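You operate a simulated robot arm through the tools that you are given. There is no shell and no other tool. Be economical: measure what you need, move in short steps, check, and stop when the job is done.

You run a simulated two-armed robot. Do the job below in one go: nothing can be reset, and whatever is moved stays where it is left.

JOB
Put the juicer together with the yellow cone and tip its spout down.
Fine: strainer first, then the cone, then the juicer lid.

The check looks at the end state, three seconds after you hand in, the way a careful person would. Anything else that was tipped, shoved, dropped, spilled or broken makes it a failure. A push-on lid holds only when it is set on centred and level and pressed home; a screw cap is set on level and turned clockwise until tight.

ROBOT AND FRAMES
Two 7-joint arms with fingered hands on one trunk that stands fixed in place. Base frame: the origin is at the foot of the trunk, x ahead of it, y to its left, z up; the work surface is at about z = 740. Readings come in mm, rad, newtons and seconds.
The left shoulder is at [90, 152, 1032], the right one opposite. With the tool pointing down near the work surface each hand reaches from about 480 to 860 mm from the base axis, measured 20 degrees to its own side. Payload 3.8 kg a hand.
The tool frame of a hand sits at the grasp point between the pads (the TCP): z along the fingers, y along the line on which they close. The tips reach 30 mm beyond it. Largest opening 104 mm; the body of the gripper starts 35 mm behind the TCP. The gripper is a hand of 5 fingers: y runs from the thumb to the fingers, the wrist lies at [-15, -104, -178] in the tool frame.
Orientation is told as [roll, pitch, yaw] about the base's x, y, z axes, in that order, counted from this pose: with the fingers straight down and the wrist toward the robot, the tool's x, y and z point along [0, 1, 0], [1, 0, 0] and [0, 0, -1] of the base frame.

CONTROLS
- The arms move only by the tool jog_arm. It takes "left_moves", "right_moves" or both (then of equal length, played together; a hand with none holds still); each is a list of rows, each an object of numbers (a shift or turn left out is 0): "dx", "dy", "dz": the shift along the tool's x, y, z in units of 500 mm (1.0 is 500 mm); "rx", "ry", "rz": the turn, a rotation vector about the tool's x, y, z in units of 120 degrees (1.0 is 120 degrees). In form: [{"dx": .., "dy": .., "dz": .., "rx": .., "ry": .., "rz": ..}, ...]. A call has 1 to 12 rows; each row is the pose to reach, as a shift and turn from the pose commanded when the call began, along the tool's axes at that moment. A call with a number of a shift or a turn outside -1 to 1 is refused whole. Rows are played at 5 a second. More than 50 mm and 0.15 rad between two rows, and nothing of the call is played. A pose out of reach is approached as far as the arm can. The call stops where the force on the tool passes 40 N (or 10 N more than at its start, if that is more) or the arm is blocked; 0.2 s more then pass. In this call time passes only in rows, and 0.2 s behind the last. The reply holds the time, the measured pose of the TCP, the force on the tool along the base axes, the opening and the grip force, in the units named above and with some noise, with the torque about the TCP (base axes, N m) and any sound that the robot's microphone picked up.
- Cameras (640 x 400 px; columns grow to the right, rows downward): "scene" is now at [217.9, -33, 1184.3]; the picture's right is [-0.33, -0.94, 0.10], its down [-0.51, 0.09, -0.85] and it looks along [0.79, -0.34, -0.51] (base axes); focal length 214 px, centre (320, 200). "left" rides on the left gripper at [-80, -78, -141] in its tool frame; the picture's right is [-0.78, -0.30, 0.56], its down [0.54, -0.78, 0.33] and it looks along [0.33, 0.56, 0.76] (tool axes); focal length 247 px, centre (320, 200). "right" rides on the right gripper at [80, -77, -141] in its tool frame; the picture's right is [-0.78, 0.30, -0.56], its down [-0.53, -0.78, 0.33] and it looks along [-0.33, 0.56, 0.76] (tool axes); focal length 247 px, centre (320, 200). There is no depth. A picture from a camera that has moved, and an enlarged one, comes with that camera's place and axes in the base frame and with its lens.
- camera(camera): a new picture of that camera. No time passes.
- raise_lower(by): slides the trunk up (or, below 0, down) by that many mm; the arms and the scene camera ride with it, the base frame stays. It gives what a move gives, with no picture.
- set_fingers(index, middle, ring, little, thumb_bend, thumb_turn, hand): sets how far each is bent, from 0 (flat) to 1 (curled in); at 0.3 the hand is open as for a grip, at 0.7 the pads meet at the TCP. One left out holds its place. A second passes; each finger stops where it meets its share of the squeeze, and holds until it gets a number again. It is the only way to open and close the hand. It gives what a move gives, with no picture; readings hold the bend of each and the force on index, middle, ring, little, thumb and palm. thumb_turn goes from beside the hand (0) to across from the fingers (1), as for a grip.
- turn_head(pan, tilt): turns the head with the scene camera to pan (to the left, within 1.396 rad either way) and tilt (down, from -0.506 to 1.204), counted from straight ahead of the robot. It gives what a move gives.
- close_up(camera, box): a new picture of the part [left, top, right, bottom] of that camera's present view, enlarged. No time passes.
- hand_in(): hands the job in; it is judged then, once.

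Go step by step. Nothing tells you positions but the pictures and the camera data: compare them with the known pose of the tool, close in by small moves and look again before you grip or let go. The budget is 120 turns and 94 pictures, counting those below and the enlarged ones. Unless the task says otherwise, let go and move clear before handing in, and close with one line.

The tools are called after ">>>" by a JSON object that holds its "op" and its "data". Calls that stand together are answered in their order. jog_arm: Moves the arms, as the interface text tells. Its arguments: {"type":"object","properties":{"left_moves":{"type":"array","items":{"type":"object","properties":{"dx":{"type":"number"},"dy":{"type":"number"},"dz":{"type":"number"},"rx":{"type":"number"},"ry":{"type":"number"},"rz":{"type":"number"}}}},"right_moves":{"type":"array","items":{"type":"object","properties":{"dx":{"type":"number"},"dy":{"type":"number"},"dz":{"type":"number"},"rx":{"type":"number"},"ry":{"type":"number"},"rz":{"type":"number"}}}}},"required":[]} The other tools are called the same way: raise_lower (by) slides the trunk up or down; set_fingers (index, middle, ring, little, thumb_bend, thumb_turn, hand) moves the fingers one by one; turn_head (pan, tilt) turns the head that bears the scene camera; camera (camera) takes a picture; close_up (camera, box) takes an enlarged picture of a part of a camera's view; hand_in () hands the job in.

At the start:

```text
time: 0.0
left_tool_pos: [612.0, 78.2, 1225.4]
left_orientation: [0.0, 0.002, 0.001]
left_contact_force: [-0.8, 0.4, -0.4]
left_moment: [-0.01, 0.04, 0.0]
left_finger_gap: 103.5
left_grip_force: 0.1
left_shape: jaw
left_bend: [0.3, 0.3, 0.3, 0.3, 0.3, 0.98]
left_finger forces: [0.0, 0.1, 0.0, 0.1, 0.0, 0.0]
right_tool_pos: [403.8, -315.3, 1247.8]
right_orientation: [-0.001, 0.003, 0.0]
right_contact_force: [-1.1, 0.7, 0.2]
right_moment: [0.02, 0.0, 0.01]
right_finger_gap: 103.7
right_grip_force: 0.0
right_shape: jaw
right_bend: [0.3, 0.3, 0.3, 0.3, 0.3, 0.98]
right_finger forces: [0.1, 0.0, 0.0, 0.0, 0.0, 0.0]
trunk travel left (down, up): [-125.0, 331.0]
head pan, tilt: [-0.358, 0.271]
```

scene: 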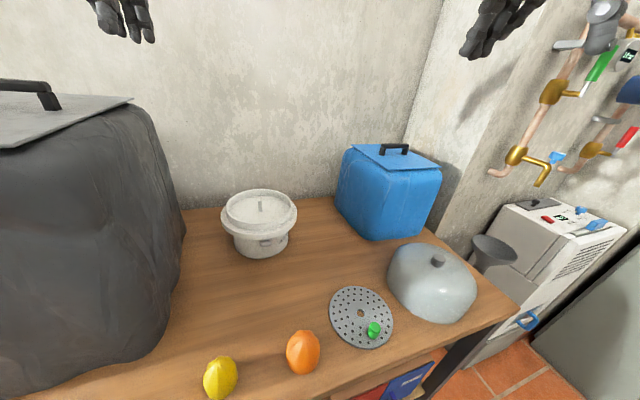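
right: 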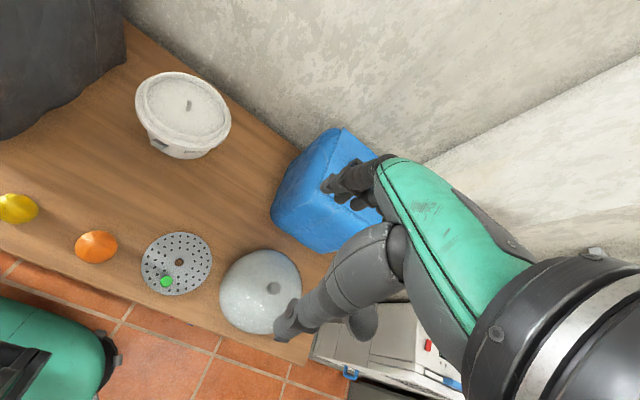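
left: 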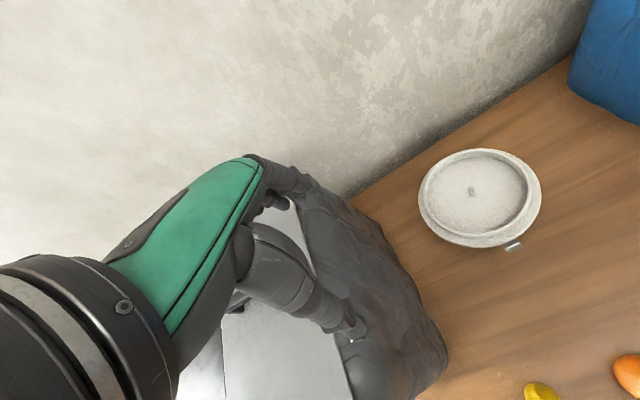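

I see a white juicer bowl with a centre pin, a perforated strainer disc with a green item on it, yellow and orange pieces, and a domed lid. I'll enlarge the views to tell the parts apart.

>>> {"op": "close_up", "data": {"camera": "scene", "box": [190, 170, 350, 270]}}

>>> {"op": "close_up", "data": {"camera": "scene", "box": [180, 270, 388, 400]}}

>>> {"op": "close_up", "data": {"camera": "scene", "box": [320, 230, 496, 340]}}

>>> {"op": "close_up", "data": {"camera": "right", "box": [0, 180, 320, 380]}}

>>> {"op": "close_up", "data": {"camera": "left", "box": [400, 130, 560, 230]}}

```text
4.00 times, centred on (270, 220) of scene
camera zoom: at [217.9, -33.0, 1184.3], right [-0.33, -0.94, 0.1], down [-0.51, 0.09, -0.85], along [0.79, -0.34, -0.51], focal length 858 px, centre (520, 120)
```

zoom: 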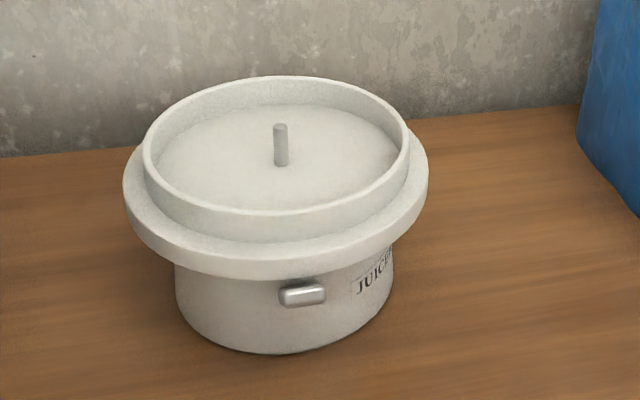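

```text
3.08 times, centred on (284, 335) of scene
camera zoom: at [217.9, -33.0, 1184.3], right [-0.33, -0.94, 0.1], down [-0.51, 0.09, -0.85], along [0.79, -0.34, -0.51], focal length 660 px, centre (431, -215)
```

zoom: 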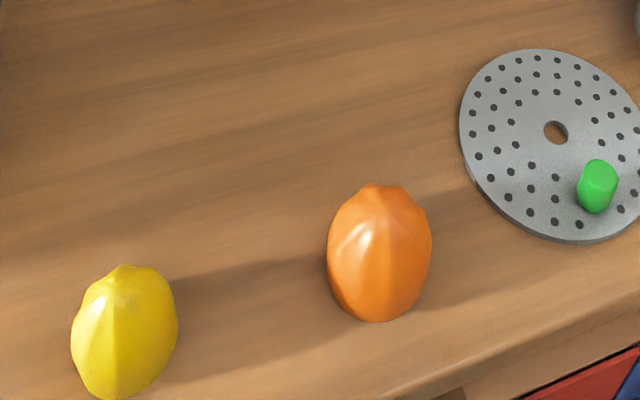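

```text
3.64 times, centred on (408, 285) of scene
camera zoom: at [217.9, -33.0, 1184.3], right [-0.33, -0.94, 0.1], down [-0.51, 0.09, -0.85], along [0.79, -0.34, -0.51], focal length 780 px, centre (0, -109)
```

zoom: 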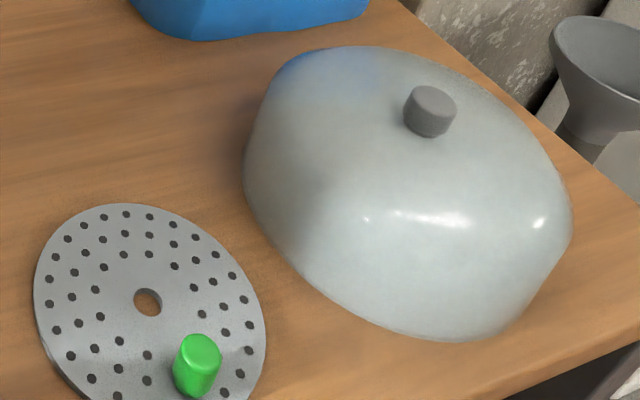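

```text
2.00 times, centred on (160, 280) of right
camera zoom: at [324.8, -236.9, 1387.9], right [0.3, -0.78, 0.56], down [-0.78, -0.54, -0.33], along [0.56, -0.33, -0.76], focal length 494 px, centre (640, 40)
```

zoom: 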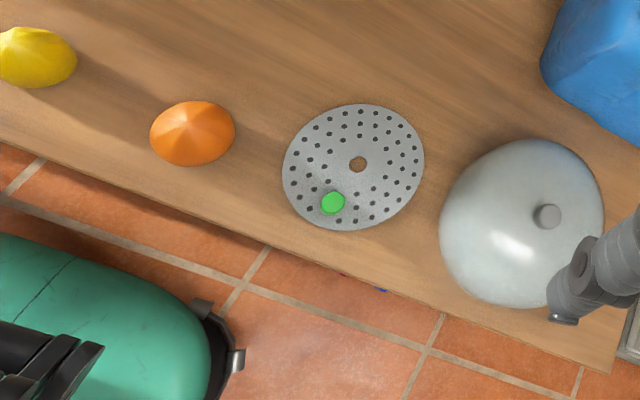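

```text
4.00 times, centred on (480, 180) of left
camera zoom: at [534.5, -1.2, 1366.5], right [-0.3, -0.78, -0.56], down [-0.78, 0.53, -0.33], along [0.56, 0.33, -0.76], focal length 988 px, centre (-320, 280)
```

zoom: 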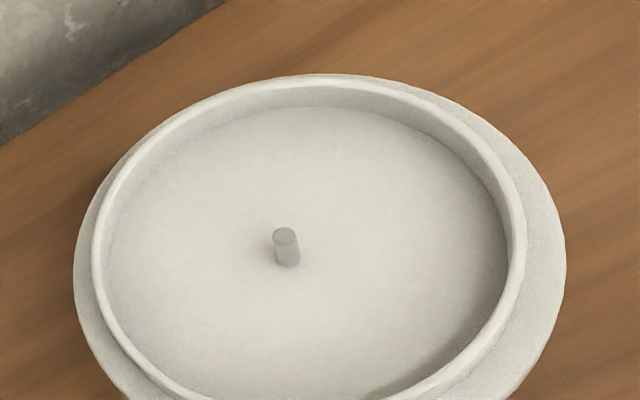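

The pieces are located: juicer pin at about (721,-78), strainer hole at (432,-251) with its knob at (386,-251), yellow cone at (398,24), lid knob at (450,-442). I'll bring the right hand above the strainer knob first.

>>> {"op": "jog_arm", "data": {"right_moves": [{"dx": 0.014, "dy": -0.004, "dz": 0.088}, {"dx": 0.028, "dy": -0.008, "dz": 0.176}, {"dx": 0.042, "dy": -0.012, "dz": 0.264}, {"dx": 0.057, "dy": -0.016, "dz": 0.352}, {"dx": 0.071, "dy": -0.02, "dz": 0.44}, {"dx": 0.085, "dy": -0.024, "dz": 0.528}, {"dx": 0.099, "dy": -0.028, "dz": 0.616}, {"dx": 0.114, "dy": -0.032, "dz": 0.7}, {"dx": 0.128, "dy": -0.036, "dz": 0.776}]}}

>>> {"op": "turn_head", "data": {"pan": -0.358, "tilt": 0.65}}

>>> {"op": "camera", "data": {"camera": "scene"}}

>>> {"op": "camera", "data": {"camera": "right"}}

```text
time: 2.0
left_tool_pos: [613.5, 79.8, 1225.8]
left_orientation: [0.0, 0.003, 0.002]
left_contact_force: [-0.8, -0.7, 0.2]
left_moment: [0.0, 0.01, 0.01]
left_finger_gap: 103.8
left_grip_force: 0.1
left_shape: jaw
left_bend: [0.3, 0.3, 0.3, 0.3, 0.3, 0.98]
left_finger forces: [0.1, 0.0, 0.1, 0.1, 0.1, 0.1]
right_tool_pos: [438.5, -269.5, 859.1]
right_orientation: [0.0, 0.001, 0.001]
right_contact_force: [0.5, -0.3, 0.2]
right_moment: [-0.01, 0.02, 0.0]
right_finger_gap: 104.0
right_grip_force: 0.0
right_shape: jaw
right_bend: [0.3, 0.3, 0.3, 0.3, 0.3, 0.98]
right_finger forces: [0.0, 0.0, 0.0, 0.1, 0.1, 0.0]
right hand out of reach, approached as far as the arm can: row 6, 7, 8, 9
trunk travel left (down, up): [-125.0, 331.0]
head pan, tilt: [-0.358, 0.271]
```

```text
time: 2.9
left_tool_pos: [612.3, 79.2, 1225.3]
left_orientation: [0.001, 0.0, 0.003]
left_contact_force: [-0.1, 0.3, 0.8]
left_moment: [0.01, 0.0, 0.0]
left_finger_gap: 103.7
left_grip_force: 0.1
left_shape: jaw
left_bend: [0.3, 0.3, 0.3, 0.3, 0.3, 0.98]
left_finger forces: [0.0, 0.0, 0.0, 0.1, 0.0, 0.0]
right_tool_pos: [437.9, -269.4, 859.6]
right_orientation: [0.001, 0.001, 0.001]
right_contact_force: [-0.5, -0.1, -0.1]
right_moment: [0.01, -0.01, -0.01]
right_finger_gap: 103.7
right_grip_force: 0.1
right_shape: jaw
right_bend: [0.3, 0.3, 0.3, 0.3, 0.3, 0.98]
right_finger forces: [0.0, 0.0, 0.0, 0.1, 0.0, 0.0]
trunk travel left (down, up): [-125.0, 331.0]
head pan, tilt: [-0.358, 0.649]
```

```text
85 pictures are left
camera scene: at [202.1, -30.7, 1152.9], right [-0.34, -0.94, 0.1], down [-0.77, 0.21, -0.6], along [0.55, -0.28, -0.79], focal length 214 px, centre (320, 200)
```

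scene: 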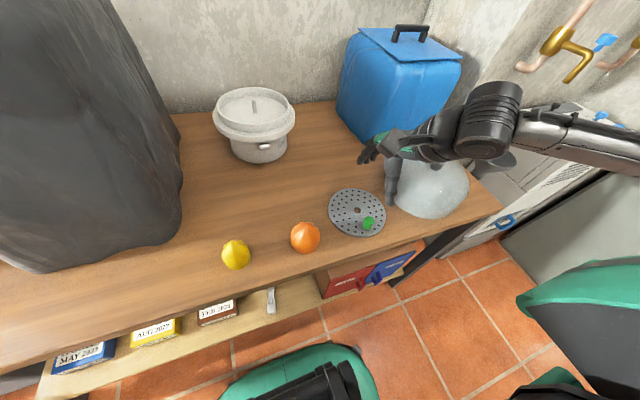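

```text
84 pictures are left
camera right: at [360.0, -191.1, 999.9], right [0.3, -0.78, 0.56], down [-0.78, -0.54, -0.33], along [0.55, -0.33, -0.76], focal length 247 px, centre (320, 200)
```

right: 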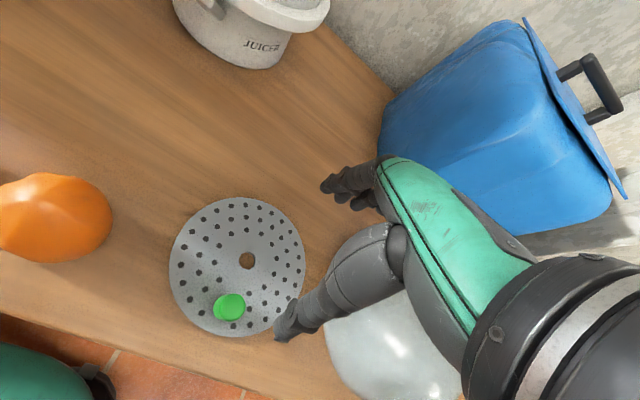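

The arm is limited by being too close to the shoulder, so raising the trunk should help. I'll raise it and come down again.

>>> {"op": "raise_lower", "data": {"by": 250}}

```text
time: 5.4
left_tool_pos: [611.6, 79.1, 1474.3]
left_orientation: [0.0, 0.002, 0.002]
left_contact_force: [-0.3, 0.4, 0.6]
left_moment: [0.0, 0.01, -0.02]
left_finger_gap: 103.6
left_grip_force: 0.0
left_shape: jaw
left_bend: [0.3, 0.3, 0.3, 0.3, 0.3, 0.98]
left_finger forces: [0.0, 0.0, 0.0, 0.0, 0.1, 0.0]
right_tool_pos: [438.0, -266.7, 1111.9]
right_orientation: [0.0, 0.0, 0.0]
right_contact_force: [-0.7, -0.8, 0.1]
right_moment: [-0.01, 0.01, -0.03]
right_finger_gap: 104.0
right_grip_force: 0.2
right_shape: jaw
right_bend: [0.3, 0.3, 0.3, 0.3, 0.3, 0.98]
right_finger forces: [0.0, 0.0, 0.0, 0.1, 0.0, 0.1]
trunk travel left (down, up): [-375.0, 81.0]
head pan, tilt: [-0.358, 0.649]
```

The hand is now at (438,-267,1112). Going to above the knob at z ≈ 840.

>>> {"op": "jog_arm", "data": {"right_moves": [{"dx": 0.005, "dy": -0.017, "dz": 0.09}, {"dx": 0.01, "dy": -0.035, "dz": 0.18}, {"dx": 0.016, "dy": -0.052, "dz": 0.27}, {"dx": 0.021, "dy": -0.07, "dz": 0.36}, {"dx": 0.026, "dy": -0.087, "dz": 0.45}, {"dx": 0.032, "dy": -0.104, "dz": 0.54}]}}

>>> {"op": "camera", "data": {"camera": "right"}}

>>> {"op": "camera", "data": {"camera": "scene"}}

```text
time: 6.8
left_tool_pos: [612.6, 78.7, 1475.9]
left_orientation: [0.0, 0.0, 0.004]
left_contact_force: [0.9, 0.2, -0.5]
left_moment: [0.03, 0.01, -0.01]
left_finger_gap: 103.7
left_grip_force: 0.0
left_shape: jaw
left_bend: [0.3, 0.3, 0.3, 0.3, 0.3, 0.98]
left_finger forces: [0.0, 0.0, 0.1, 0.1, 0.1, 0.1]
right_tool_pos: [387.4, -250.9, 839.9]
right_orientation: [0.0, -0.002, 0.001]
right_contact_force: [-1.2, 0.6, 0.3]
right_moment: [-0.03, 0.0, 0.0]
right_finger_gap: 103.8
right_grip_force: 0.0
right_shape: jaw
right_bend: [0.3, 0.3, 0.3, 0.3, 0.3, 0.98]
right_finger forces: [0.1, 0.0, 0.0, 0.0, 0.0, 0.0]
trunk travel left (down, up): [-375.0, 81.0]
head pan, tilt: [-0.358, 0.649]
```

```text
83 pictures are left
camera right: at [309.9, -172.0, 979.8], right [0.3, -0.78, 0.56], down [-0.78, -0.54, -0.33], along [0.56, -0.33, -0.76], focal length 247 px, centre (320, 200)
```

right: 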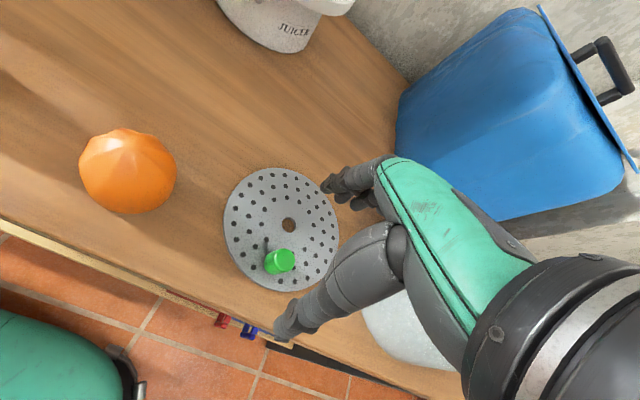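

```text
82 pictures are left
camera scene: at [91.0, -30.7, 1449.7], right [-0.35, -0.94, 0.01], down [-0.58, 0.21, -0.79], along [0.73, -0.28, -0.62], focal length 214 px, centre (320, 200)
```

scene: 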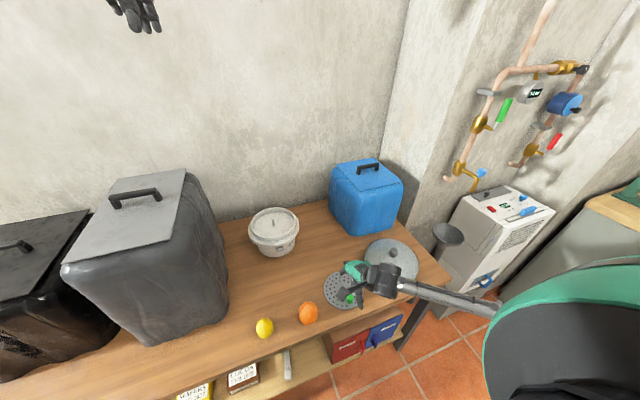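

Reach works now. I'll enlarge the wrist view to fix the knob position.

>>> {"op": "close_up", "data": {"camera": "right", "box": [216, 160, 376, 340]}}

>>> {"op": "close_up", "data": {"camera": "scene", "box": [300, 240, 420, 315]}}

```text
2.22 times, centred on (296, 250) of right
camera zoom: at [309.9, -172.0, 979.8], right [0.3, -0.78, 0.56], down [-0.78, -0.54, -0.33], along [0.56, -0.33, -0.76], focal length 549 px, centre (373, 89)
```

zoom: 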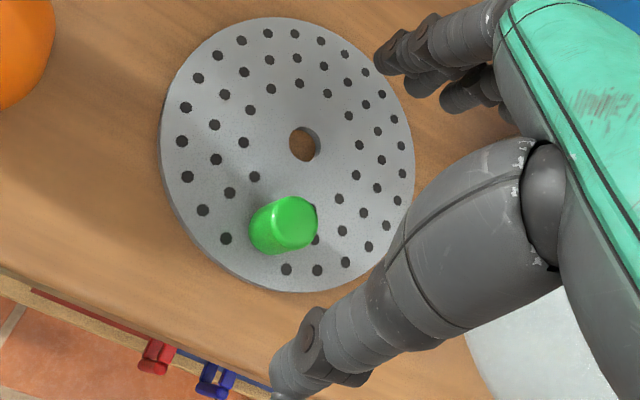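

```text
5.33 times, centred on (360, 278) of scene
camera zoom: at [91.0, -30.7, 1449.7], right [-0.35, -0.94, 0.01], down [-0.58, 0.21, -0.79], along [0.73, -0.28, -0.62], focal length 1144 px, centre (107, -213)
```

zoom: 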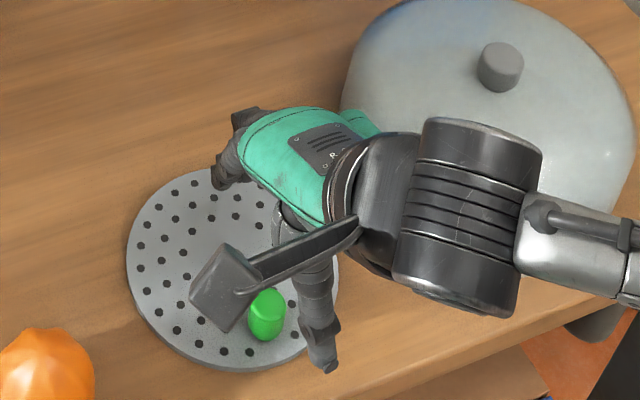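

The knob axis is about (381,-250), height about 30 mm. I'll descend around it so the fingertips stay above the disc.

>>> {"op": "jog_arm", "data": {"right_moves": [{"dx": 0.002, "dy": -0.013, "dz": 0.06}, {"dx": 0.002, "dy": -0.013, "dz": 0.112}]}}

>>> {"op": "camera", "data": {"camera": "right"}}

>>> {"op": "close_up", "data": {"camera": "scene", "box": [300, 240, 420, 315]}}

```text
time: 7.4
left_tool_pos: [611.9, 79.1, 1475.4]
left_orientation: [-0.002, 0.0, 0.002]
left_contact_force: [-0.2, -0.1, 0.9]
left_moment: [0.01, 0.0, -0.02]
left_finger_gap: 103.4
left_grip_force: 0.1
left_shape: jaw
left_bend: [0.3, 0.3, 0.3, 0.3, 0.3, 0.98]
left_finger forces: [0.0, 0.1, 0.0, 0.0, 0.1, 0.0]
right_tool_pos: [383.3, -248.7, 788.2]
right_orientation: [0.001, -0.001, 0.002]
right_contact_force: [-0.3, -0.1, -0.5]
right_moment: [0.02, -0.02, 0.0]
right_finger_gap: 104.0
right_grip_force: 0.0
right_shape: jaw
right_bend: [0.3, 0.3, 0.3, 0.3, 0.3, 0.98]
right_finger forces: [0.0, 0.0, 0.1, 0.1, 0.0, 0.0]
trunk travel left (down, up): [-375.0, 81.0]
head pan, tilt: [-0.358, 0.649]
```

```text
79 pictures are left
camera right: at [304.8, -170.3, 926.7], right [0.3, -0.78, 0.56], down [-0.78, -0.54, -0.33], along [0.56, -0.33, -0.76], focal length 247 px, centre (320, 200)
```

right: 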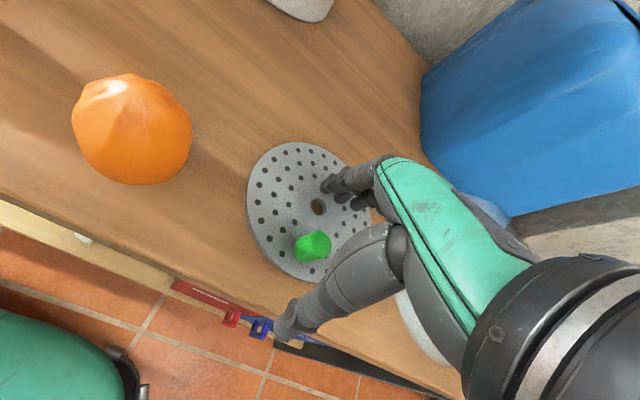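

```text
5.33 times, centred on (360, 278) of scene
camera zoom: at [91.2, -30.6, 1449.7], right [-0.35, -0.94, 0.01], down [-0.58, 0.21, -0.79], along [0.73, -0.28, -0.62], focal length 1144 px, centre (107, -213)
```

zoom: 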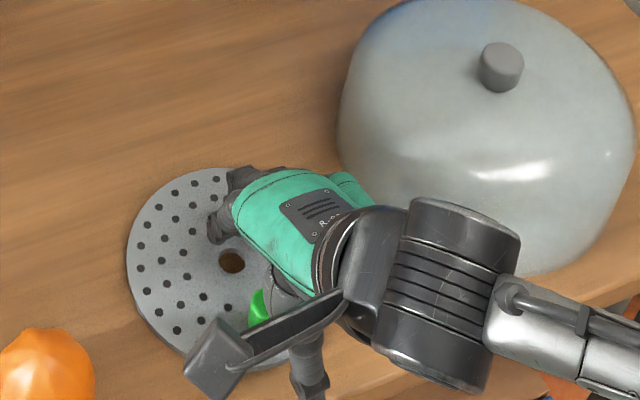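

The knob sits right between thumb and fingers. Lowering a few mm more and closing.

>>> {"op": "jog_arm", "data": {"right_moves": [{"dz": 0.01}]}}

>>> {"op": "set_fingers", "data": {"hand": "right", "index": 0.58, "middle": 0.58, "ring": 0.58, "little": 0.58, "thumb_bend": 0.58}}

>>> {"op": "camera", "data": {"camera": "right"}}

```text
time: 7.8
left_tool_pos: [611.8, 80.1, 1475.4]
left_orientation: [0.0, -0.001, 0.002]
left_contact_force: [-0.5, 0.1, 0.1]
left_moment: [0.02, 0.01, -0.03]
left_finger_gap: 103.7
left_grip_force: 0.1
left_shape: jaw
left_bend: [0.3, 0.3, 0.3, 0.3, 0.3, 0.98]
left_finger forces: [0.0, 0.1, 0.0, 0.1, 0.0, 0.0]
right_tool_pos: [381.7, -249.0, 780.5]
right_orientation: [0.0, 0.002, 0.003]
right_contact_force: [0.1, -0.4, -1.1]
right_moment: [0.01, 0.01, -0.03]
right_finger_gap: 103.9
right_grip_force: 0.0
right_shape: jaw
right_bend: [0.3, 0.3, 0.3, 0.3, 0.3, 0.98]
right_finger forces: [0.1, 0.1, 0.1, 0.0, 0.1, 0.1]
trunk travel left (down, up): [-375.0, 81.0]
head pan, tilt: [-0.358, 0.649]
```

```text
time: 8.8
left_tool_pos: [611.7, 79.1, 1475.6]
left_orientation: [0.001, 0.001, 0.002]
left_contact_force: [0.1, 1.1, -0.1]
left_moment: [0.0, 0.0, -0.03]
left_finger_gap: 103.5
left_grip_force: 0.2
left_shape: jaw
left_bend: [0.3, 0.3, 0.3, 0.3, 0.3, 0.98]
left_finger forces: [0.0, 0.0, 0.1, 0.0, 0.0, 0.0]
right_tool_pos: [380.7, -249.0, 780.2]
right_orientation: [0.0, 0.0, 0.002]
right_contact_force: [1.1, -0.4, -0.5]
right_moment: [0.0, 0.01, 0.0]
right_finger_gap: 34.3
right_grip_force: 0.1
right_shape: fingers
right_bend: [0.57, 0.57, 0.57, 0.57, 0.57, 0.98]
right_finger forces: [0.1, 0.1, 0.0, 0.0, 0.0, 0.1]
trunk travel left (down, up): [-375.0, 81.0]
head pan, tilt: [-0.358, 0.649]
```

```text
77 pictures are left
camera right: at [303.3, -170.4, 921.2], right [0.3, -0.78, 0.56], down [-0.78, -0.54, -0.33], along [0.56, -0.33, -0.76], focal length 247 px, centre (320, 200)
```

right: 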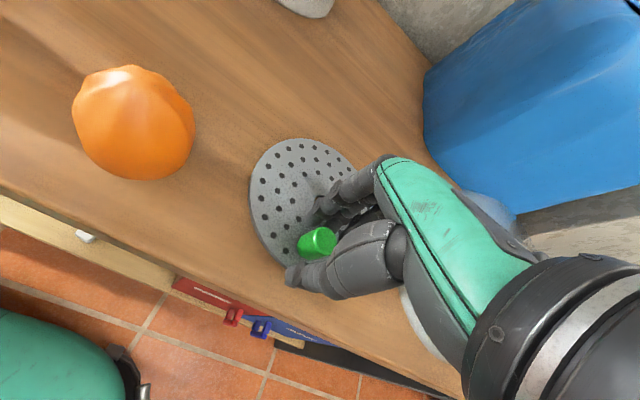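

>>> {"op": "close_up", "data": {"camera": "right", "box": [256, 170, 416, 310]}}

```text
2.86 times, centred on (336, 240) of right
camera zoom: at [303.3, -170.4, 921.2], right [0.3, -0.78, 0.56], down [-0.78, -0.54, -0.33], along [0.56, -0.33, -0.76], focal length 706 px, centre (274, 86)
```

zoom: 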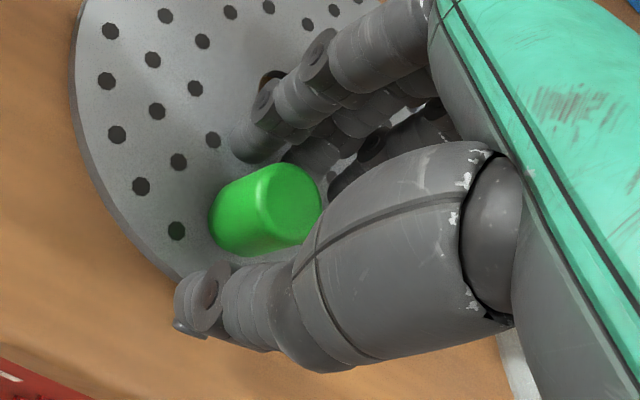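

The knob is centred in the hand; closing on it.

>>> {"op": "set_fingers", "data": {"hand": "right", "index": 0.7, "middle": 0.7, "ring": 0.7, "little": 0.6, "thumb_bend": 0.7}}

>>> {"op": "close_up", "data": {"camera": "right", "box": [256, 170, 416, 310]}}

```text
time: 9.8
left_tool_pos: [612.2, 79.4, 1475.4]
left_orientation: [-0.001, 0.0, 0.002]
left_contact_force: [0.9, -0.7, -0.2]
left_moment: [0.02, 0.01, 0.01]
left_finger_gap: 103.3
left_grip_force: 0.2
left_shape: jaw
left_bend: [0.3, 0.3, 0.3, 0.3, 0.3, 0.98]
left_finger forces: [0.0, 0.0, 0.0, 0.0, 0.1, 0.0]
right_tool_pos: [381.0, -248.8, 780.3]
right_orientation: [0.001, 0.001, 0.003]
right_contact_force: [-0.4, -0.5, 0.8]
right_moment: [0.01, 0.02, 0.01]
right_finger_gap: 14.0
right_grip_force: 5.2
right_shape: fingers
right_bend: [0.65, 0.68, 0.7, 0.6, 0.65, 0.97]
right_finger forces: [2.7, 2.4, 0.0, 0.0, 5.2, 0.0]
trunk travel left (down, up): [-375.0, 81.0]
head pan, tilt: [-0.358, 0.649]
```

```text
2.86 times, centred on (336, 240) of right
camera zoom: at [303.3, -170.4, 921.2], right [0.3, -0.78, 0.56], down [-0.78, -0.54, -0.33], along [0.56, -0.33, -0.76], focal length 706 px, centre (274, 86)
```

zoom: 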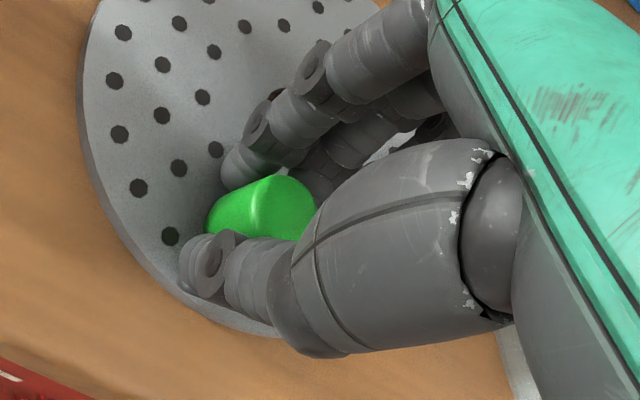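

Gripped; the disc moved slightly with the knob, so it's one piece. Squeezing a bit more and test lifting.

>>> {"op": "set_fingers", "data": {"hand": "right", "index": 0.85, "middle": 0.85, "thumb_bend": 0.85}}

>>> {"op": "jog_arm", "data": {"right_moves": [{"dz": -0.02}, {"dz": -0.05}, {"dz": -0.1}]}}

>>> {"op": "camera", "data": {"camera": "right"}}

>>> {"op": "close_up", "data": {"camera": "scene", "box": [300, 230, 420, 305]}}

```text
time: 10.8
left_tool_pos: [611.0, 80.7, 1476.7]
left_orientation: [0.001, 0.0, 0.002]
left_contact_force: [1.2, -0.2, 0.2]
left_moment: [-0.01, -0.01, 0.0]
left_finger_gap: 103.6
left_grip_force: 0.0
left_shape: jaw
left_bend: [0.3, 0.3, 0.3, 0.3, 0.3, 0.98]
left_finger forces: [0.0, 0.0, 0.0, 0.0, 0.0, 0.0]
right_tool_pos: [380.2, -248.1, 781.4]
right_orientation: [-0.001, 0.0, 0.002]
right_contact_force: [0.1, 0.4, 3.0]
right_moment: [0.03, -0.23, 0.04]
right_finger_gap: 6.3
right_grip_force: 23.9
right_shape: fingers
right_bend: [0.72, 0.84, 0.7, 0.6, 0.74, 0.91]
right_finger forces: [20.4, 8.6, 0.1, 0.1, 18.4, 0.1]
trunk travel left (down, up): [-375.0, 81.0]
head pan, tilt: [-0.358, 0.649]
```

```text
time: 11.6
left_tool_pos: [611.8, 79.4, 1476.6]
left_orientation: [-0.001, 0.0, 0.002]
left_contact_force: [0.5, -0.2, 0.0]
left_moment: [0.03, -0.03, -0.01]
left_finger_gap: 104.0
left_grip_force: 0.1
left_shape: jaw
left_bend: [0.3, 0.3, 0.3, 0.3, 0.3, 0.98]
left_finger forces: [0.0, 0.1, 0.1, 0.1, 0.0, 0.1]
right_tool_pos: [377.6, -252.0, 831.1]
right_orientation: [0.002, -0.001, 0.002]
right_contact_force: [-0.1, 0.2, -0.7]
right_moment: [0.01, 0.02, 0.0]
right_finger_gap: 3.7
right_grip_force: 22.6
right_shape: fingers
right_bend: [0.72, 0.85, 0.7, 0.6, 0.76, 0.9]
right_finger forces: [8.2, 14.5, 1.5, 0.1, 20.4, 0.0]
trunk travel left (down, up): [-375.0, 81.0]
head pan, tilt: [-0.358, 0.649]
```

```text
74 pictures are left
camera right: at [300.8, -172.2, 971.2], right [0.3, -0.78, 0.56], down [-0.78, -0.54, -0.33], along [0.56, -0.33, -0.76], focal length 247 px, centre (320, 200)
```

right: 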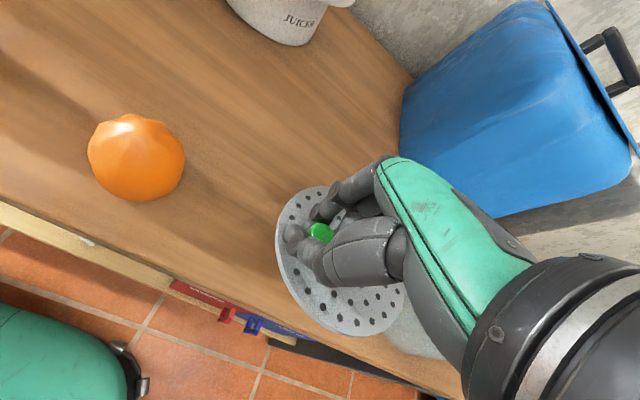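

```text
5.33 times, centred on (360, 268) of scene
camera zoom: at [90.7, -30.7, 1449.8], right [-0.35, -0.94, 0.01], down [-0.58, 0.21, -0.79], along [0.73, -0.28, -0.62], focal length 1144 px, centre (107, -160)
```

zoom: 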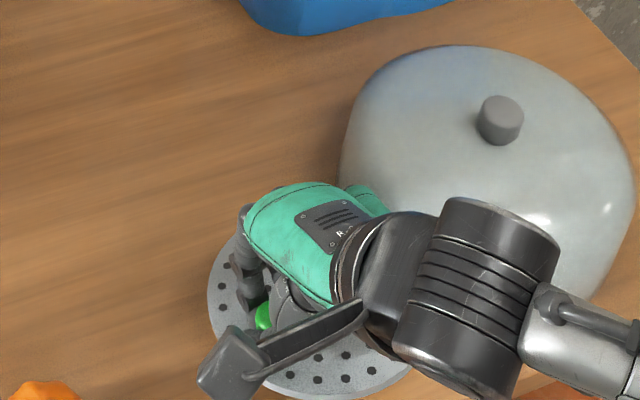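

>>> {"op": "close_up", "data": {"camera": "right", "box": [256, 170, 416, 350]}}

>>> {"op": "jog_arm", "data": {"right_moves": [{"dz": -0.08}, {"dz": -0.14}]}}

>>> {"op": "close_up", "data": {"camera": "right", "box": [256, 170, 416, 350]}}

```text
2.22 times, centred on (336, 260) of right
camera zoom: at [300.8, -172.2, 971.2], right [0.3, -0.78, 0.56], down [-0.78, -0.54, -0.33], along [0.56, -0.33, -0.76], focal length 549 px, centre (284, 67)
```

zoom: 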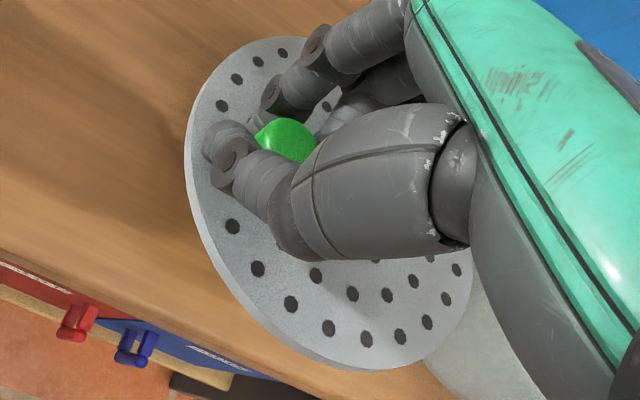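

```text
time: 12.2
left_tool_pos: [611.5, 80.2, 1474.6]
left_orientation: [0.0, 0.0, 0.003]
left_contact_force: [-1.1, 0.6, 0.4]
left_moment: [0.0, 0.01, 0.01]
left_finger_gap: 103.4
left_grip_force: 0.2
left_shape: jaw
left_bend: [0.3, 0.3, 0.3, 0.3, 0.3, 0.98]
left_finger forces: [0.0, 0.0, 0.0, 0.0, 0.1, 0.1]
right_tool_pos: [379.9, -249.4, 900.0]
right_orientation: [0.001, 0.0, 0.001]
right_contact_force: [-0.6, 0.2, -0.4]
right_moment: [0.02, 0.0, 0.03]
right_finger_gap: 3.8
right_grip_force: 23.2
right_shape: fingers
right_bend: [0.72, 0.85, 0.7, 0.6, 0.76, 0.9]
right_finger forces: [8.1, 15.1, 1.7, 0.0, 20.4, 0.1]
trunk travel left (down, up): [-375.0, 81.0]
head pan, tilt: [-0.358, 0.649]
```

```text
2.22 times, centred on (336, 260) of right
camera zoom: at [302.0, -170.5, 1040.7], right [0.3, -0.78, 0.56], down [-0.78, -0.54, -0.33], along [0.56, -0.33, -0.76], focal length 549 px, centre (284, 67)
```

zoom: 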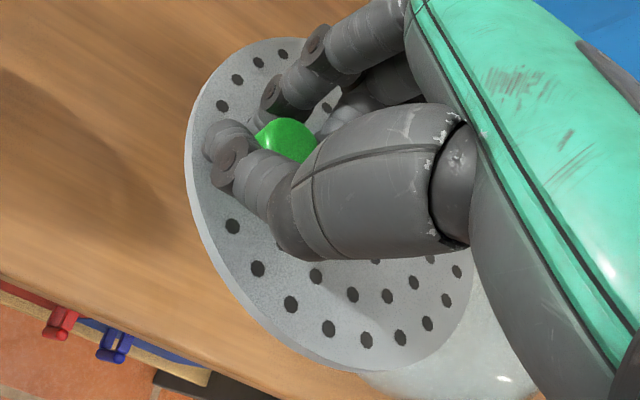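

The strainer is held firmly, rotated about the knob so its centre lies toward −y. I'll carry it high toward the juicer while yawing the hand 90° so the scene camera gets a clear view.

>>> {"op": "jog_arm", "data": {"right_moves": [{"dx": 0.02, "dy": 0.04, "dz": -0.06, "rz": -0.06}, {"dx": 0.05, "dy": 0.09, "dz": -0.12, "rz": -0.125}, {"dx": 0.075, "dy": 0.15, "dz": -0.16, "rz": -0.19}, {"dx": 0.1, "dy": 0.21, "dz": -0.16, "rz": -0.25}, {"dx": 0.13, "dy": 0.27, "dz": -0.16, "rz": -0.31}, {"dx": 0.16, "dy": 0.33, "dz": -0.16, "rz": -0.375}, {"dx": 0.19, "dy": 0.39, "dz": -0.16, "rz": -0.44}, {"dx": 0.22, "dy": 0.45, "dz": -0.16, "rz": -0.5}, {"dx": 0.25, "dy": 0.5, "dz": -0.16, "rz": -0.565}, {"dx": 0.28, "dy": 0.55, "dz": -0.16, "rz": -0.63}, {"dx": 0.3, "dy": 0.58, "dz": -0.16, "rz": -0.69}, {"dx": 0.306, "dy": 0.602, "dz": -0.16, "rz": -0.75}]}}

>>> {"op": "camera", "data": {"camera": "scene"}}

>>> {"op": "camera", "data": {"camera": "right"}}

```text
time: 14.8
left_tool_pos: [612.5, 79.0, 1474.6]
left_orientation: [0.001, 0.003, 0.002]
left_contact_force: [-0.6, 0.1, 0.2]
left_moment: [0.0, -0.01, -0.01]
left_finger_gap: 103.8
left_grip_force: 0.0
left_shape: jaw
left_bend: [0.3, 0.3, 0.3, 0.3, 0.3, 0.98]
left_finger forces: [0.0, 0.0, 0.0, 0.0, 0.1, 0.0]
right_tool_pos: [605.4, -135.3, 977.2]
right_orientation: [0.0, -0.003, 1.574]
right_contact_force: [-0.5, -0.7, -1.2]
right_moment: [0.02, 0.0, -0.03]
right_finger_gap: 2.3
right_grip_force: 21.6
right_shape: fingers
right_bend: [0.72, 0.85, 0.7, 0.6, 0.77, 0.9]
right_finger forces: [8.0, 15.4, 0.2, 0.0, 20.4, 0.1]
right hand out of reach, approached as far as the arm can: row 10, 11, 12
trunk travel left (down, up): [-375.0, 81.0]
head pan, tilt: [-0.358, 0.649]
```

```text
70 pictures are left
camera scene: at [92.0, -31.3, 1449.7], right [-0.35, -0.94, 0.01], down [-0.58, 0.21, -0.79], along [0.73, -0.28, -0.62], focal length 214 px, centre (320, 200)
```

scene: 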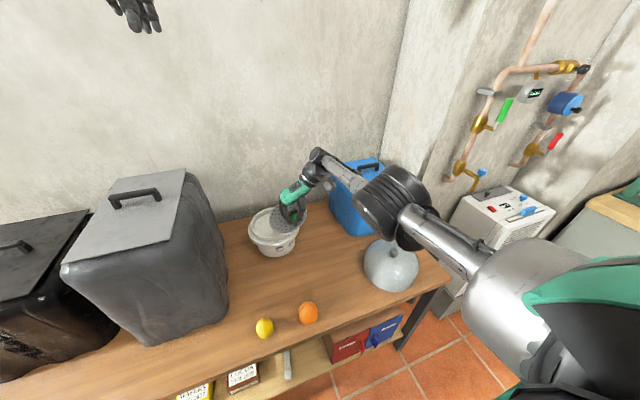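

```text
69 pictures are left
camera right: at [526.0, -214.7, 1116.6], right [0.77, 0.3, 0.56], down [0.54, -0.77, -0.33], along [0.33, 0.56, -0.76], focal length 247 px, centre (320, 200)
```

right: 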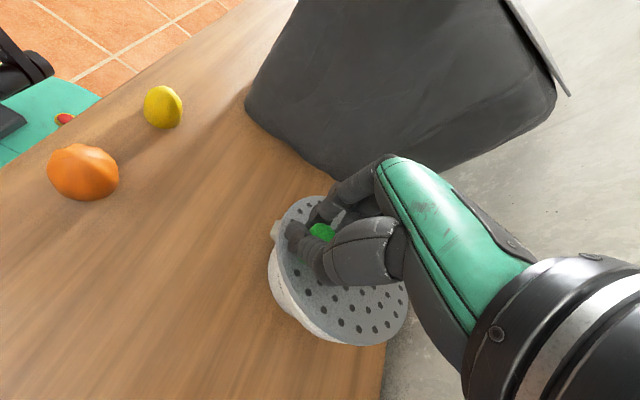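

The high trunk limits forward reach. I'll raise the hand 150 mm and lower the trunk by the same amount.

>>> {"op": "jog_arm", "data": {"right_moves": [{"dz": -0.09}, {"dz": -0.18}, {"dz": -0.27}, {"dz": -0.34}]}}

>>> {"op": "raise_lower", "data": {"by": -170}}

```text
time: 15.8
left_tool_pos: [610.9, 80.2, 1475.3]
left_orientation: [-0.001, 0.0, 0.001]
left_contact_force: [0.3, -0.5, 1.2]
left_moment: [0.0, -0.02, 0.0]
left_finger_gap: 103.8
left_grip_force: 0.1
left_shape: jaw
left_bend: [0.3, 0.3, 0.3, 0.3, 0.3, 0.98]
left_finger forces: [0.2, 0.1, 0.0, 0.0, 0.1, 0.0]
right_tool_pos: [621.6, -133.9, 1148.1]
right_orientation: [0.0, 0.001, 1.572]
right_contact_force: [0.4, 0.6, -0.4]
right_moment: [-0.04, 0.01, 0.0]
right_finger_gap: 2.2
right_grip_force: 21.5
right_shape: fingers
right_bend: [0.72, 0.85, 0.7, 0.6, 0.78, 0.9]
right_finger forces: [7.3, 15.7, 0.1, 0.1, 20.5, 0.0]
right hand out of reach, approached as far as the arm can: row 1, 2, 3, 4
trunk travel left (down, up): [-375.0, 81.0]
head pan, tilt: [-0.358, 0.649]
```

```text
time: 17.6
left_tool_pos: [612.3, 78.3, 1306.0]
left_orientation: [0.002, 0.004, 0.001]
left_contact_force: [0.0, -0.8, -0.1]
left_moment: [-0.01, 0.02, -0.01]
left_finger_gap: 104.0
left_grip_force: 0.0
left_shape: jaw
left_bend: [0.3, 0.3, 0.3, 0.3, 0.3, 0.98]
left_finger forces: [0.0, 0.0, 0.1, 0.0, 0.1, 0.0]
right_tool_pos: [633.4, -133.1, 899.1]
right_orientation: [0.128, -0.014, 1.577]
right_contact_force: [-5.8, -2.0, 19.4]
right_moment: [0.48, -0.05, 0.1]
right_finger_gap: 2.6
right_grip_force: 44.1
right_shape: fingers
right_bend: [0.73, 0.85, 0.72, 0.6, 0.75, 0.9]
right_finger forces: [27.2, 22.1, 14.8, 0.0, 23.6, 0.0]
trunk travel left (down, up): [-208.0, 248.0]
head pan, tilt: [-0.358, 0.649]
stopped: the force on the tool passed its limit at 46 N (the readings are from after the stop); the commanded pose is now the measured one
```

The trunk move let the hand dip further than expected and something touched. I'll look before moving.

>>> {"op": "camera", "data": {"camera": "scene"}}

>>> {"op": "camera", "data": {"camera": "right"}}

```text
68 pictures are left
camera scene: at [149.5, -31.2, 1262.0], right [-0.35, -0.94, 0.06], down [-0.69, 0.21, -0.7], along [0.64, -0.28, -0.72], focal length 214 px, centre (320, 200)
```

scene: 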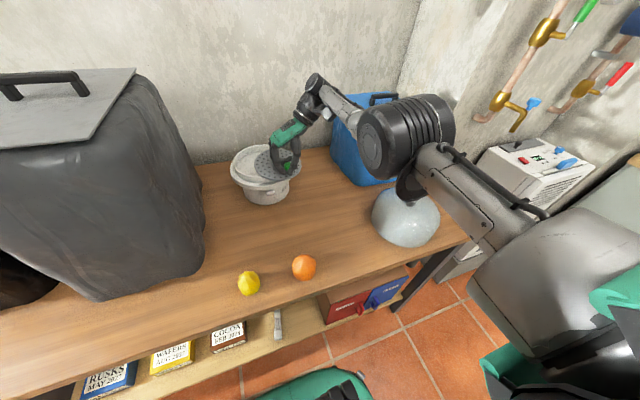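

```text
67 pictures are left
camera right: at [573.5, -213.3, 1047.3], right [0.84, 0.29, 0.46], down [0.49, -0.77, -0.41], along [0.23, 0.57, -0.79], focal length 247 px, centre (320, 200)
```

right: 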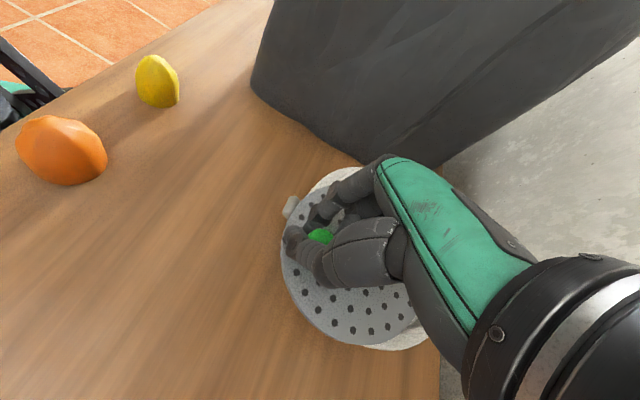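

The disc touched the juicer rim. Lifting straight up and re-levelling.

>>> {"op": "jog_arm", "data": {"right_moves": [{"dz": -0.05}, {"dz": -0.1, "rx": 0.03}, {"dz": -0.15, "rx": 0.061}]}}

>>> {"op": "close_up", "data": {"camera": "scene", "box": [216, 60, 476, 260]}}

```text
time: 18.4
left_tool_pos: [613.8, 80.2, 1304.9]
left_orientation: [0.0, 0.005, 0.003]
left_contact_force: [-0.4, 0.5, -0.7]
left_moment: [0.01, -0.01, 0.0]
left_finger_gap: 103.7
left_grip_force: 0.1
left_shape: jaw
left_bend: [0.3, 0.3, 0.3, 0.3, 0.3, 0.98]
left_finger forces: [0.0, 0.0, 0.0, 0.1, 0.1, 0.1]
right_tool_pos: [637.5, -133.8, 968.0]
right_orientation: [0.138, 0.119, 1.592]
right_contact_force: [-0.1, -0.2, 0.0]
right_moment: [0.01, -0.03, 0.0]
right_finger_gap: 2.2
right_grip_force: 31.0
right_shape: fingers
right_bend: [0.72, 0.85, 0.71, 0.6, 0.77, 0.9]
right_finger forces: [9.0, 26.6, 4.1, 0.1, 23.3, 0.1]
right hand out of reach, approached as far as the arm can: row 2, 3
trunk travel left (down, up): [-208.0, 248.0]
head pan, tilt: [-0.358, 0.649]
```

```text
2.00 times, centred on (346, 160) of scene
camera zoom: at [152.0, -30.2, 1262.0], right [-0.35, -0.94, 0.06], down [-0.69, 0.21, -0.69], along [0.64, -0.28, -0.72], focal length 429 px, centre (268, 280)
```

zoom: 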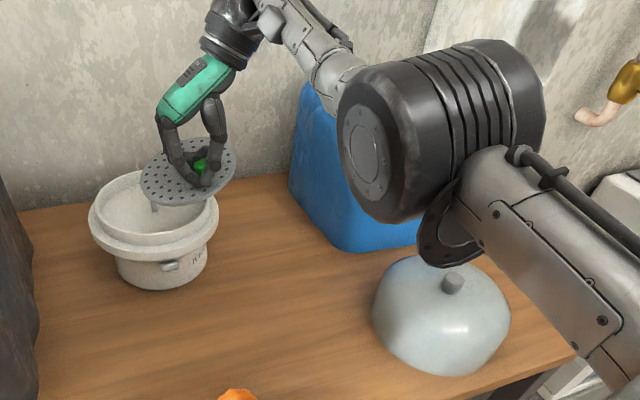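

The wrist is near a joint limit at this yaw. I'll unwind the yaw to about 0.5 rad in place.

>>> {"op": "jog_arm", "data": {"right_moves": [{"rz": 0.065}, {"rz": 0.13}, {"rz": 0.195}, {"rz": 0.26}, {"rz": 0.325}, {"rz": 0.39}, {"rz": 0.455}, {"rz": 0.52}]}}

```text
time: 20.2
left_tool_pos: [614.8, 79.3, 1304.3]
left_orientation: [0.002, 0.007, 0.002]
left_contact_force: [-0.4, -0.2, -0.1]
left_moment: [-0.03, 0.02, 0.0]
left_finger_gap: 103.6
left_grip_force: 0.1
left_shape: jaw
left_bend: [0.3, 0.3, 0.3, 0.3, 0.3, 0.98]
left_finger forces: [0.0, 0.0, 0.0, 0.1, 0.1, 0.0]
right_tool_pos: [639.9, -135.0, 968.2]
right_orientation: [-0.042, 0.172, 0.487]
right_contact_force: [-0.7, -0.6, 0.4]
right_moment: [0.04, 0.02, -0.01]
right_finger_gap: 1.7
right_grip_force: 30.9
right_shape: fingers
right_bend: [0.72, 0.85, 0.71, 0.6, 0.77, 0.9]
right_finger forces: [8.9, 26.0, 3.6, 0.0, 23.1, 0.0]
trunk travel left (down, up): [-208.0, 248.0]
head pan, tilt: [-0.358, 0.649]
```

Now levelling roll/pitch.

>>> {"op": "jog_arm", "data": {"right_moves": [{"rx": -0.041, "ry": 0.01}, {"rx": -0.082, "ry": 0.02}]}}

>>> {"op": "close_up", "data": {"camera": "scene", "box": [216, 60, 376, 220]}}

>>> {"op": "camera", "data": {"camera": "right"}}

```text
time: 20.8
left_tool_pos: [613.9, 79.1, 1305.7]
left_orientation: [-0.001, 0.005, 0.002]
left_contact_force: [-0.2, -0.2, 0.6]
left_moment: [0.01, -0.01, -0.01]
left_finger_gap: 103.7
left_grip_force: 0.0
left_shape: jaw
left_bend: [0.3, 0.3, 0.3, 0.3, 0.3, 0.98]
left_finger forces: [0.1, 0.0, 0.0, 0.0, 0.0, 0.0]
right_tool_pos: [639.9, -134.5, 969.5]
right_orientation: [0.001, 0.0, 0.494]
right_contact_force: [-0.6, 0.5, -0.2]
right_moment: [0.0, -0.02, -0.01]
right_finger_gap: 1.6
right_grip_force: 31.0
right_shape: fingers
right_bend: [0.72, 0.85, 0.71, 0.6, 0.77, 0.9]
right_finger forces: [8.8, 25.9, 3.5, 0.1, 23.3, 0.0]
trunk travel left (down, up): [-208.0, 248.0]
head pan, tilt: [-0.358, 0.649]
```

```text
2.50 times, centred on (296, 140) of scene
camera zoom: at [152.1, -31.0, 1262.0], right [-0.35, -0.94, 0.06], down [-0.69, 0.21, -0.69], along [0.64, -0.28, -0.72], focal length 536 px, centre (380, 350)
```

zoom: 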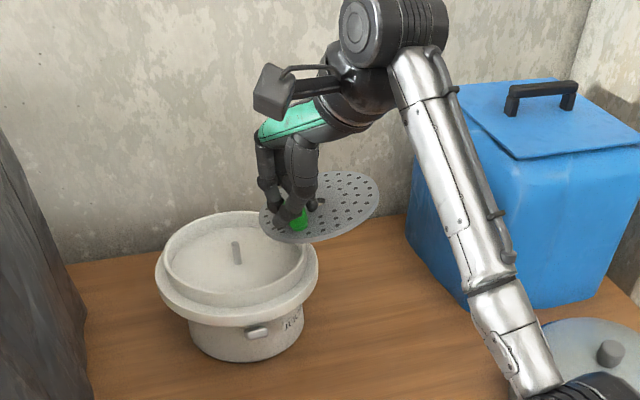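

```text
64 pictures are left
camera right: at [533.6, -102.7, 1109.1], right [0.63, -0.54, 0.56], down [-0.43, -0.84, -0.33], along [0.65, -0.03, -0.76], focal length 247 px, centre (320, 200)
```

right: 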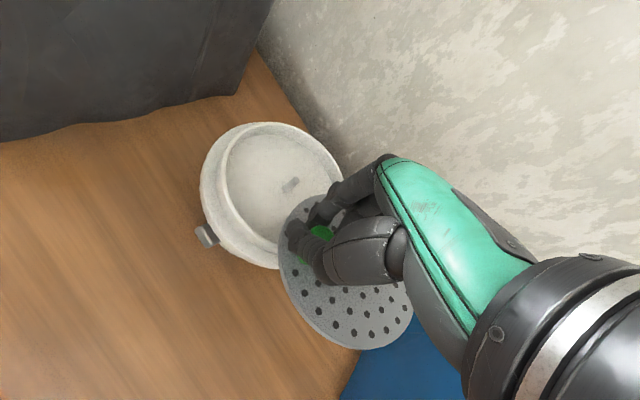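

Level now and visible. Enlarging on the disc to find its centre hole.

>>> {"op": "close_up", "data": {"camera": "scene", "box": [270, 90, 334, 130]}}

>>> {"op": "close_up", "data": {"camera": "right", "box": [260, 180, 420, 360]}}

```text
10.00 times, centred on (302, 110) of scene
camera zoom: at [152.1, -31.0, 1262.0], right [-0.35, -0.94, 0.06], down [-0.69, 0.21, -0.69], along [0.64, -0.28, -0.72], focal length 2145 px, centre (500, 1100)
```

zoom: 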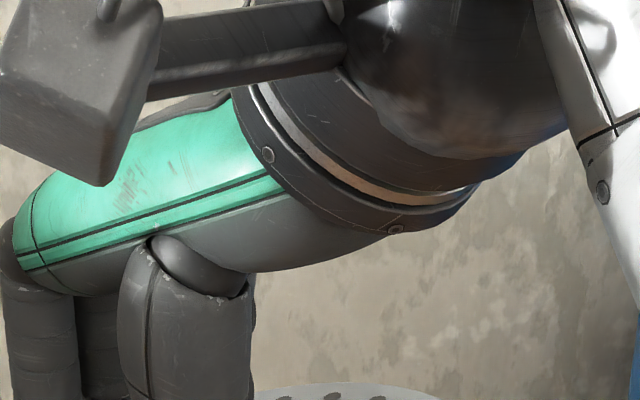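

```text
2.22 times, centred on (340, 270) of right
camera zoom: at [533.6, -102.7, 1109.1], right [0.63, -0.54, 0.56], down [-0.43, -0.84, -0.33], along [0.65, -0.03, -0.76], focal length 549 px, centre (276, 44)
```

zoom: 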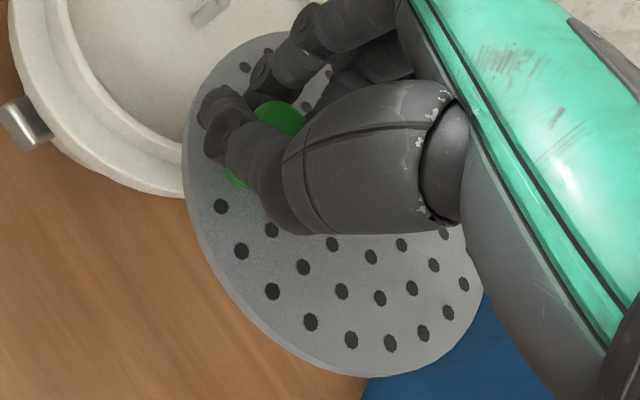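

>>> {"op": "close_up", "data": {"camera": "scene", "box": [310, 120, 374, 160]}}

```text
10.00 times, centred on (342, 140) of scene
camera zoom: at [152.1, -31.0, 1262.0], right [-0.35, -0.94, 0.06], down [-0.69, 0.21, -0.69], along [0.64, -0.28, -0.72], focal length 2145 px, centre (100, 800)
```

zoom: 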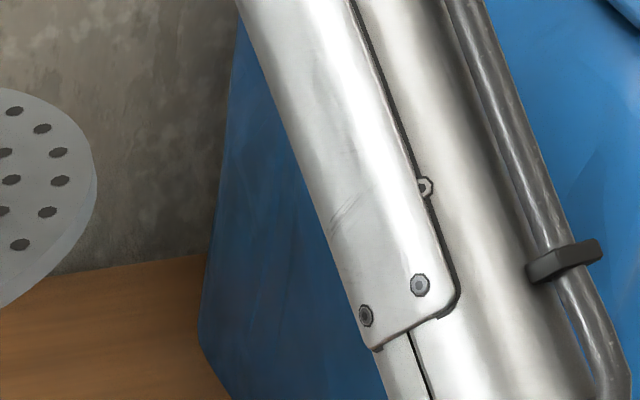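

>>> {"op": "close_up", "data": {"camera": "scene", "box": [264, 120, 328, 160]}}

```text
10.00 times, centred on (296, 140) of scene
camera zoom: at [152.1, -31.0, 1262.0], right [-0.35, -0.94, 0.06], down [-0.69, 0.21, -0.69], along [0.64, -0.28, -0.72], focal length 2145 px, centre (560, 800)
```

zoom: 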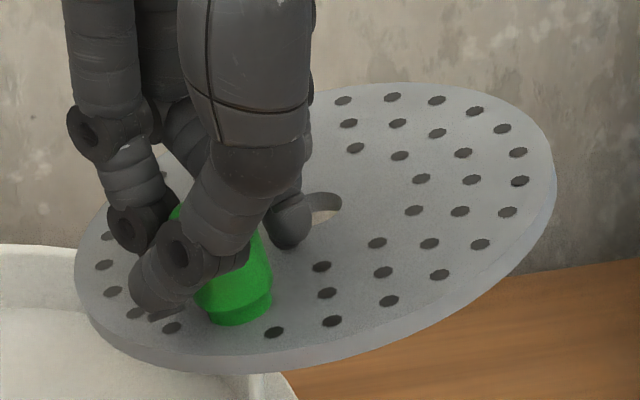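

The zoom shows the hole clearly: at about (675,-170,939), nearly level, versus pin at (714,-76). I'll shift the hand by (+38,+94) at constant height.

>>> {"op": "jog_arm", "data": {"right_moves": [{"dx": 0.04, "dy": 0.05}, {"dx": 0.085, "dy": 0.1}, {"dx": 0.129, "dy": 0.157}]}}

>>> {"op": "close_up", "data": {"camera": "scene", "box": [220, 100, 332, 170]}}

```text
time: 21.6
left_tool_pos: [615.3, 80.8, 1305.5]
left_orientation: [0.0, 0.007, 0.001]
left_contact_force: [-0.5, -0.1, -0.3]
left_moment: [0.01, 0.01, -0.01]
left_finger_gap: 103.5
left_grip_force: 0.0
left_shape: jaw
left_bend: [0.3, 0.3, 0.3, 0.3, 0.3, 0.98]
left_finger forces: [0.0, 0.0, 0.0, 0.0, 0.0, 0.1]
right_tool_pos: [681.7, -41.6, 969.6]
right_orientation: [0.0, 0.002, 0.493]
right_contact_force: [0.2, 0.3, -0.6]
right_moment: [-0.02, 0.02, 0.02]
right_finger_gap: 1.5
right_grip_force: 30.4
right_shape: fingers
right_bend: [0.72, 0.85, 0.71, 0.6, 0.77, 0.9]
right_finger forces: [8.8, 25.8, 3.3, 0.1, 23.2, 0.1]
trunk travel left (down, up): [-208.0, 248.0]
head pan, tilt: [-0.358, 0.649]
```

```text
5.71 times, centred on (276, 135) of scene
camera zoom: at [152.7, -29.7, 1262.0], right [-0.35, -0.94, 0.06], down [-0.69, 0.21, -0.69], along [0.64, -0.28, -0.72], focal length 1226 px, centre (571, 571)
```

zoom: 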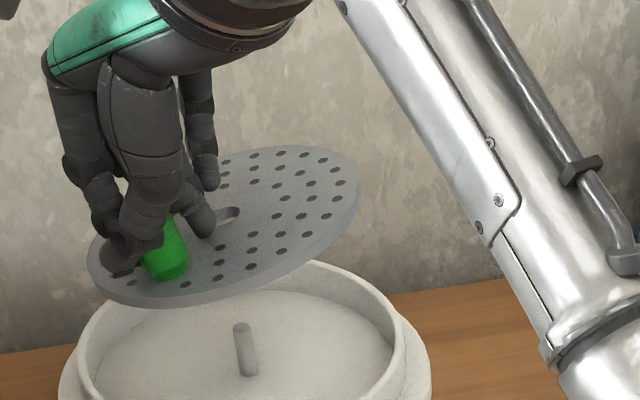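

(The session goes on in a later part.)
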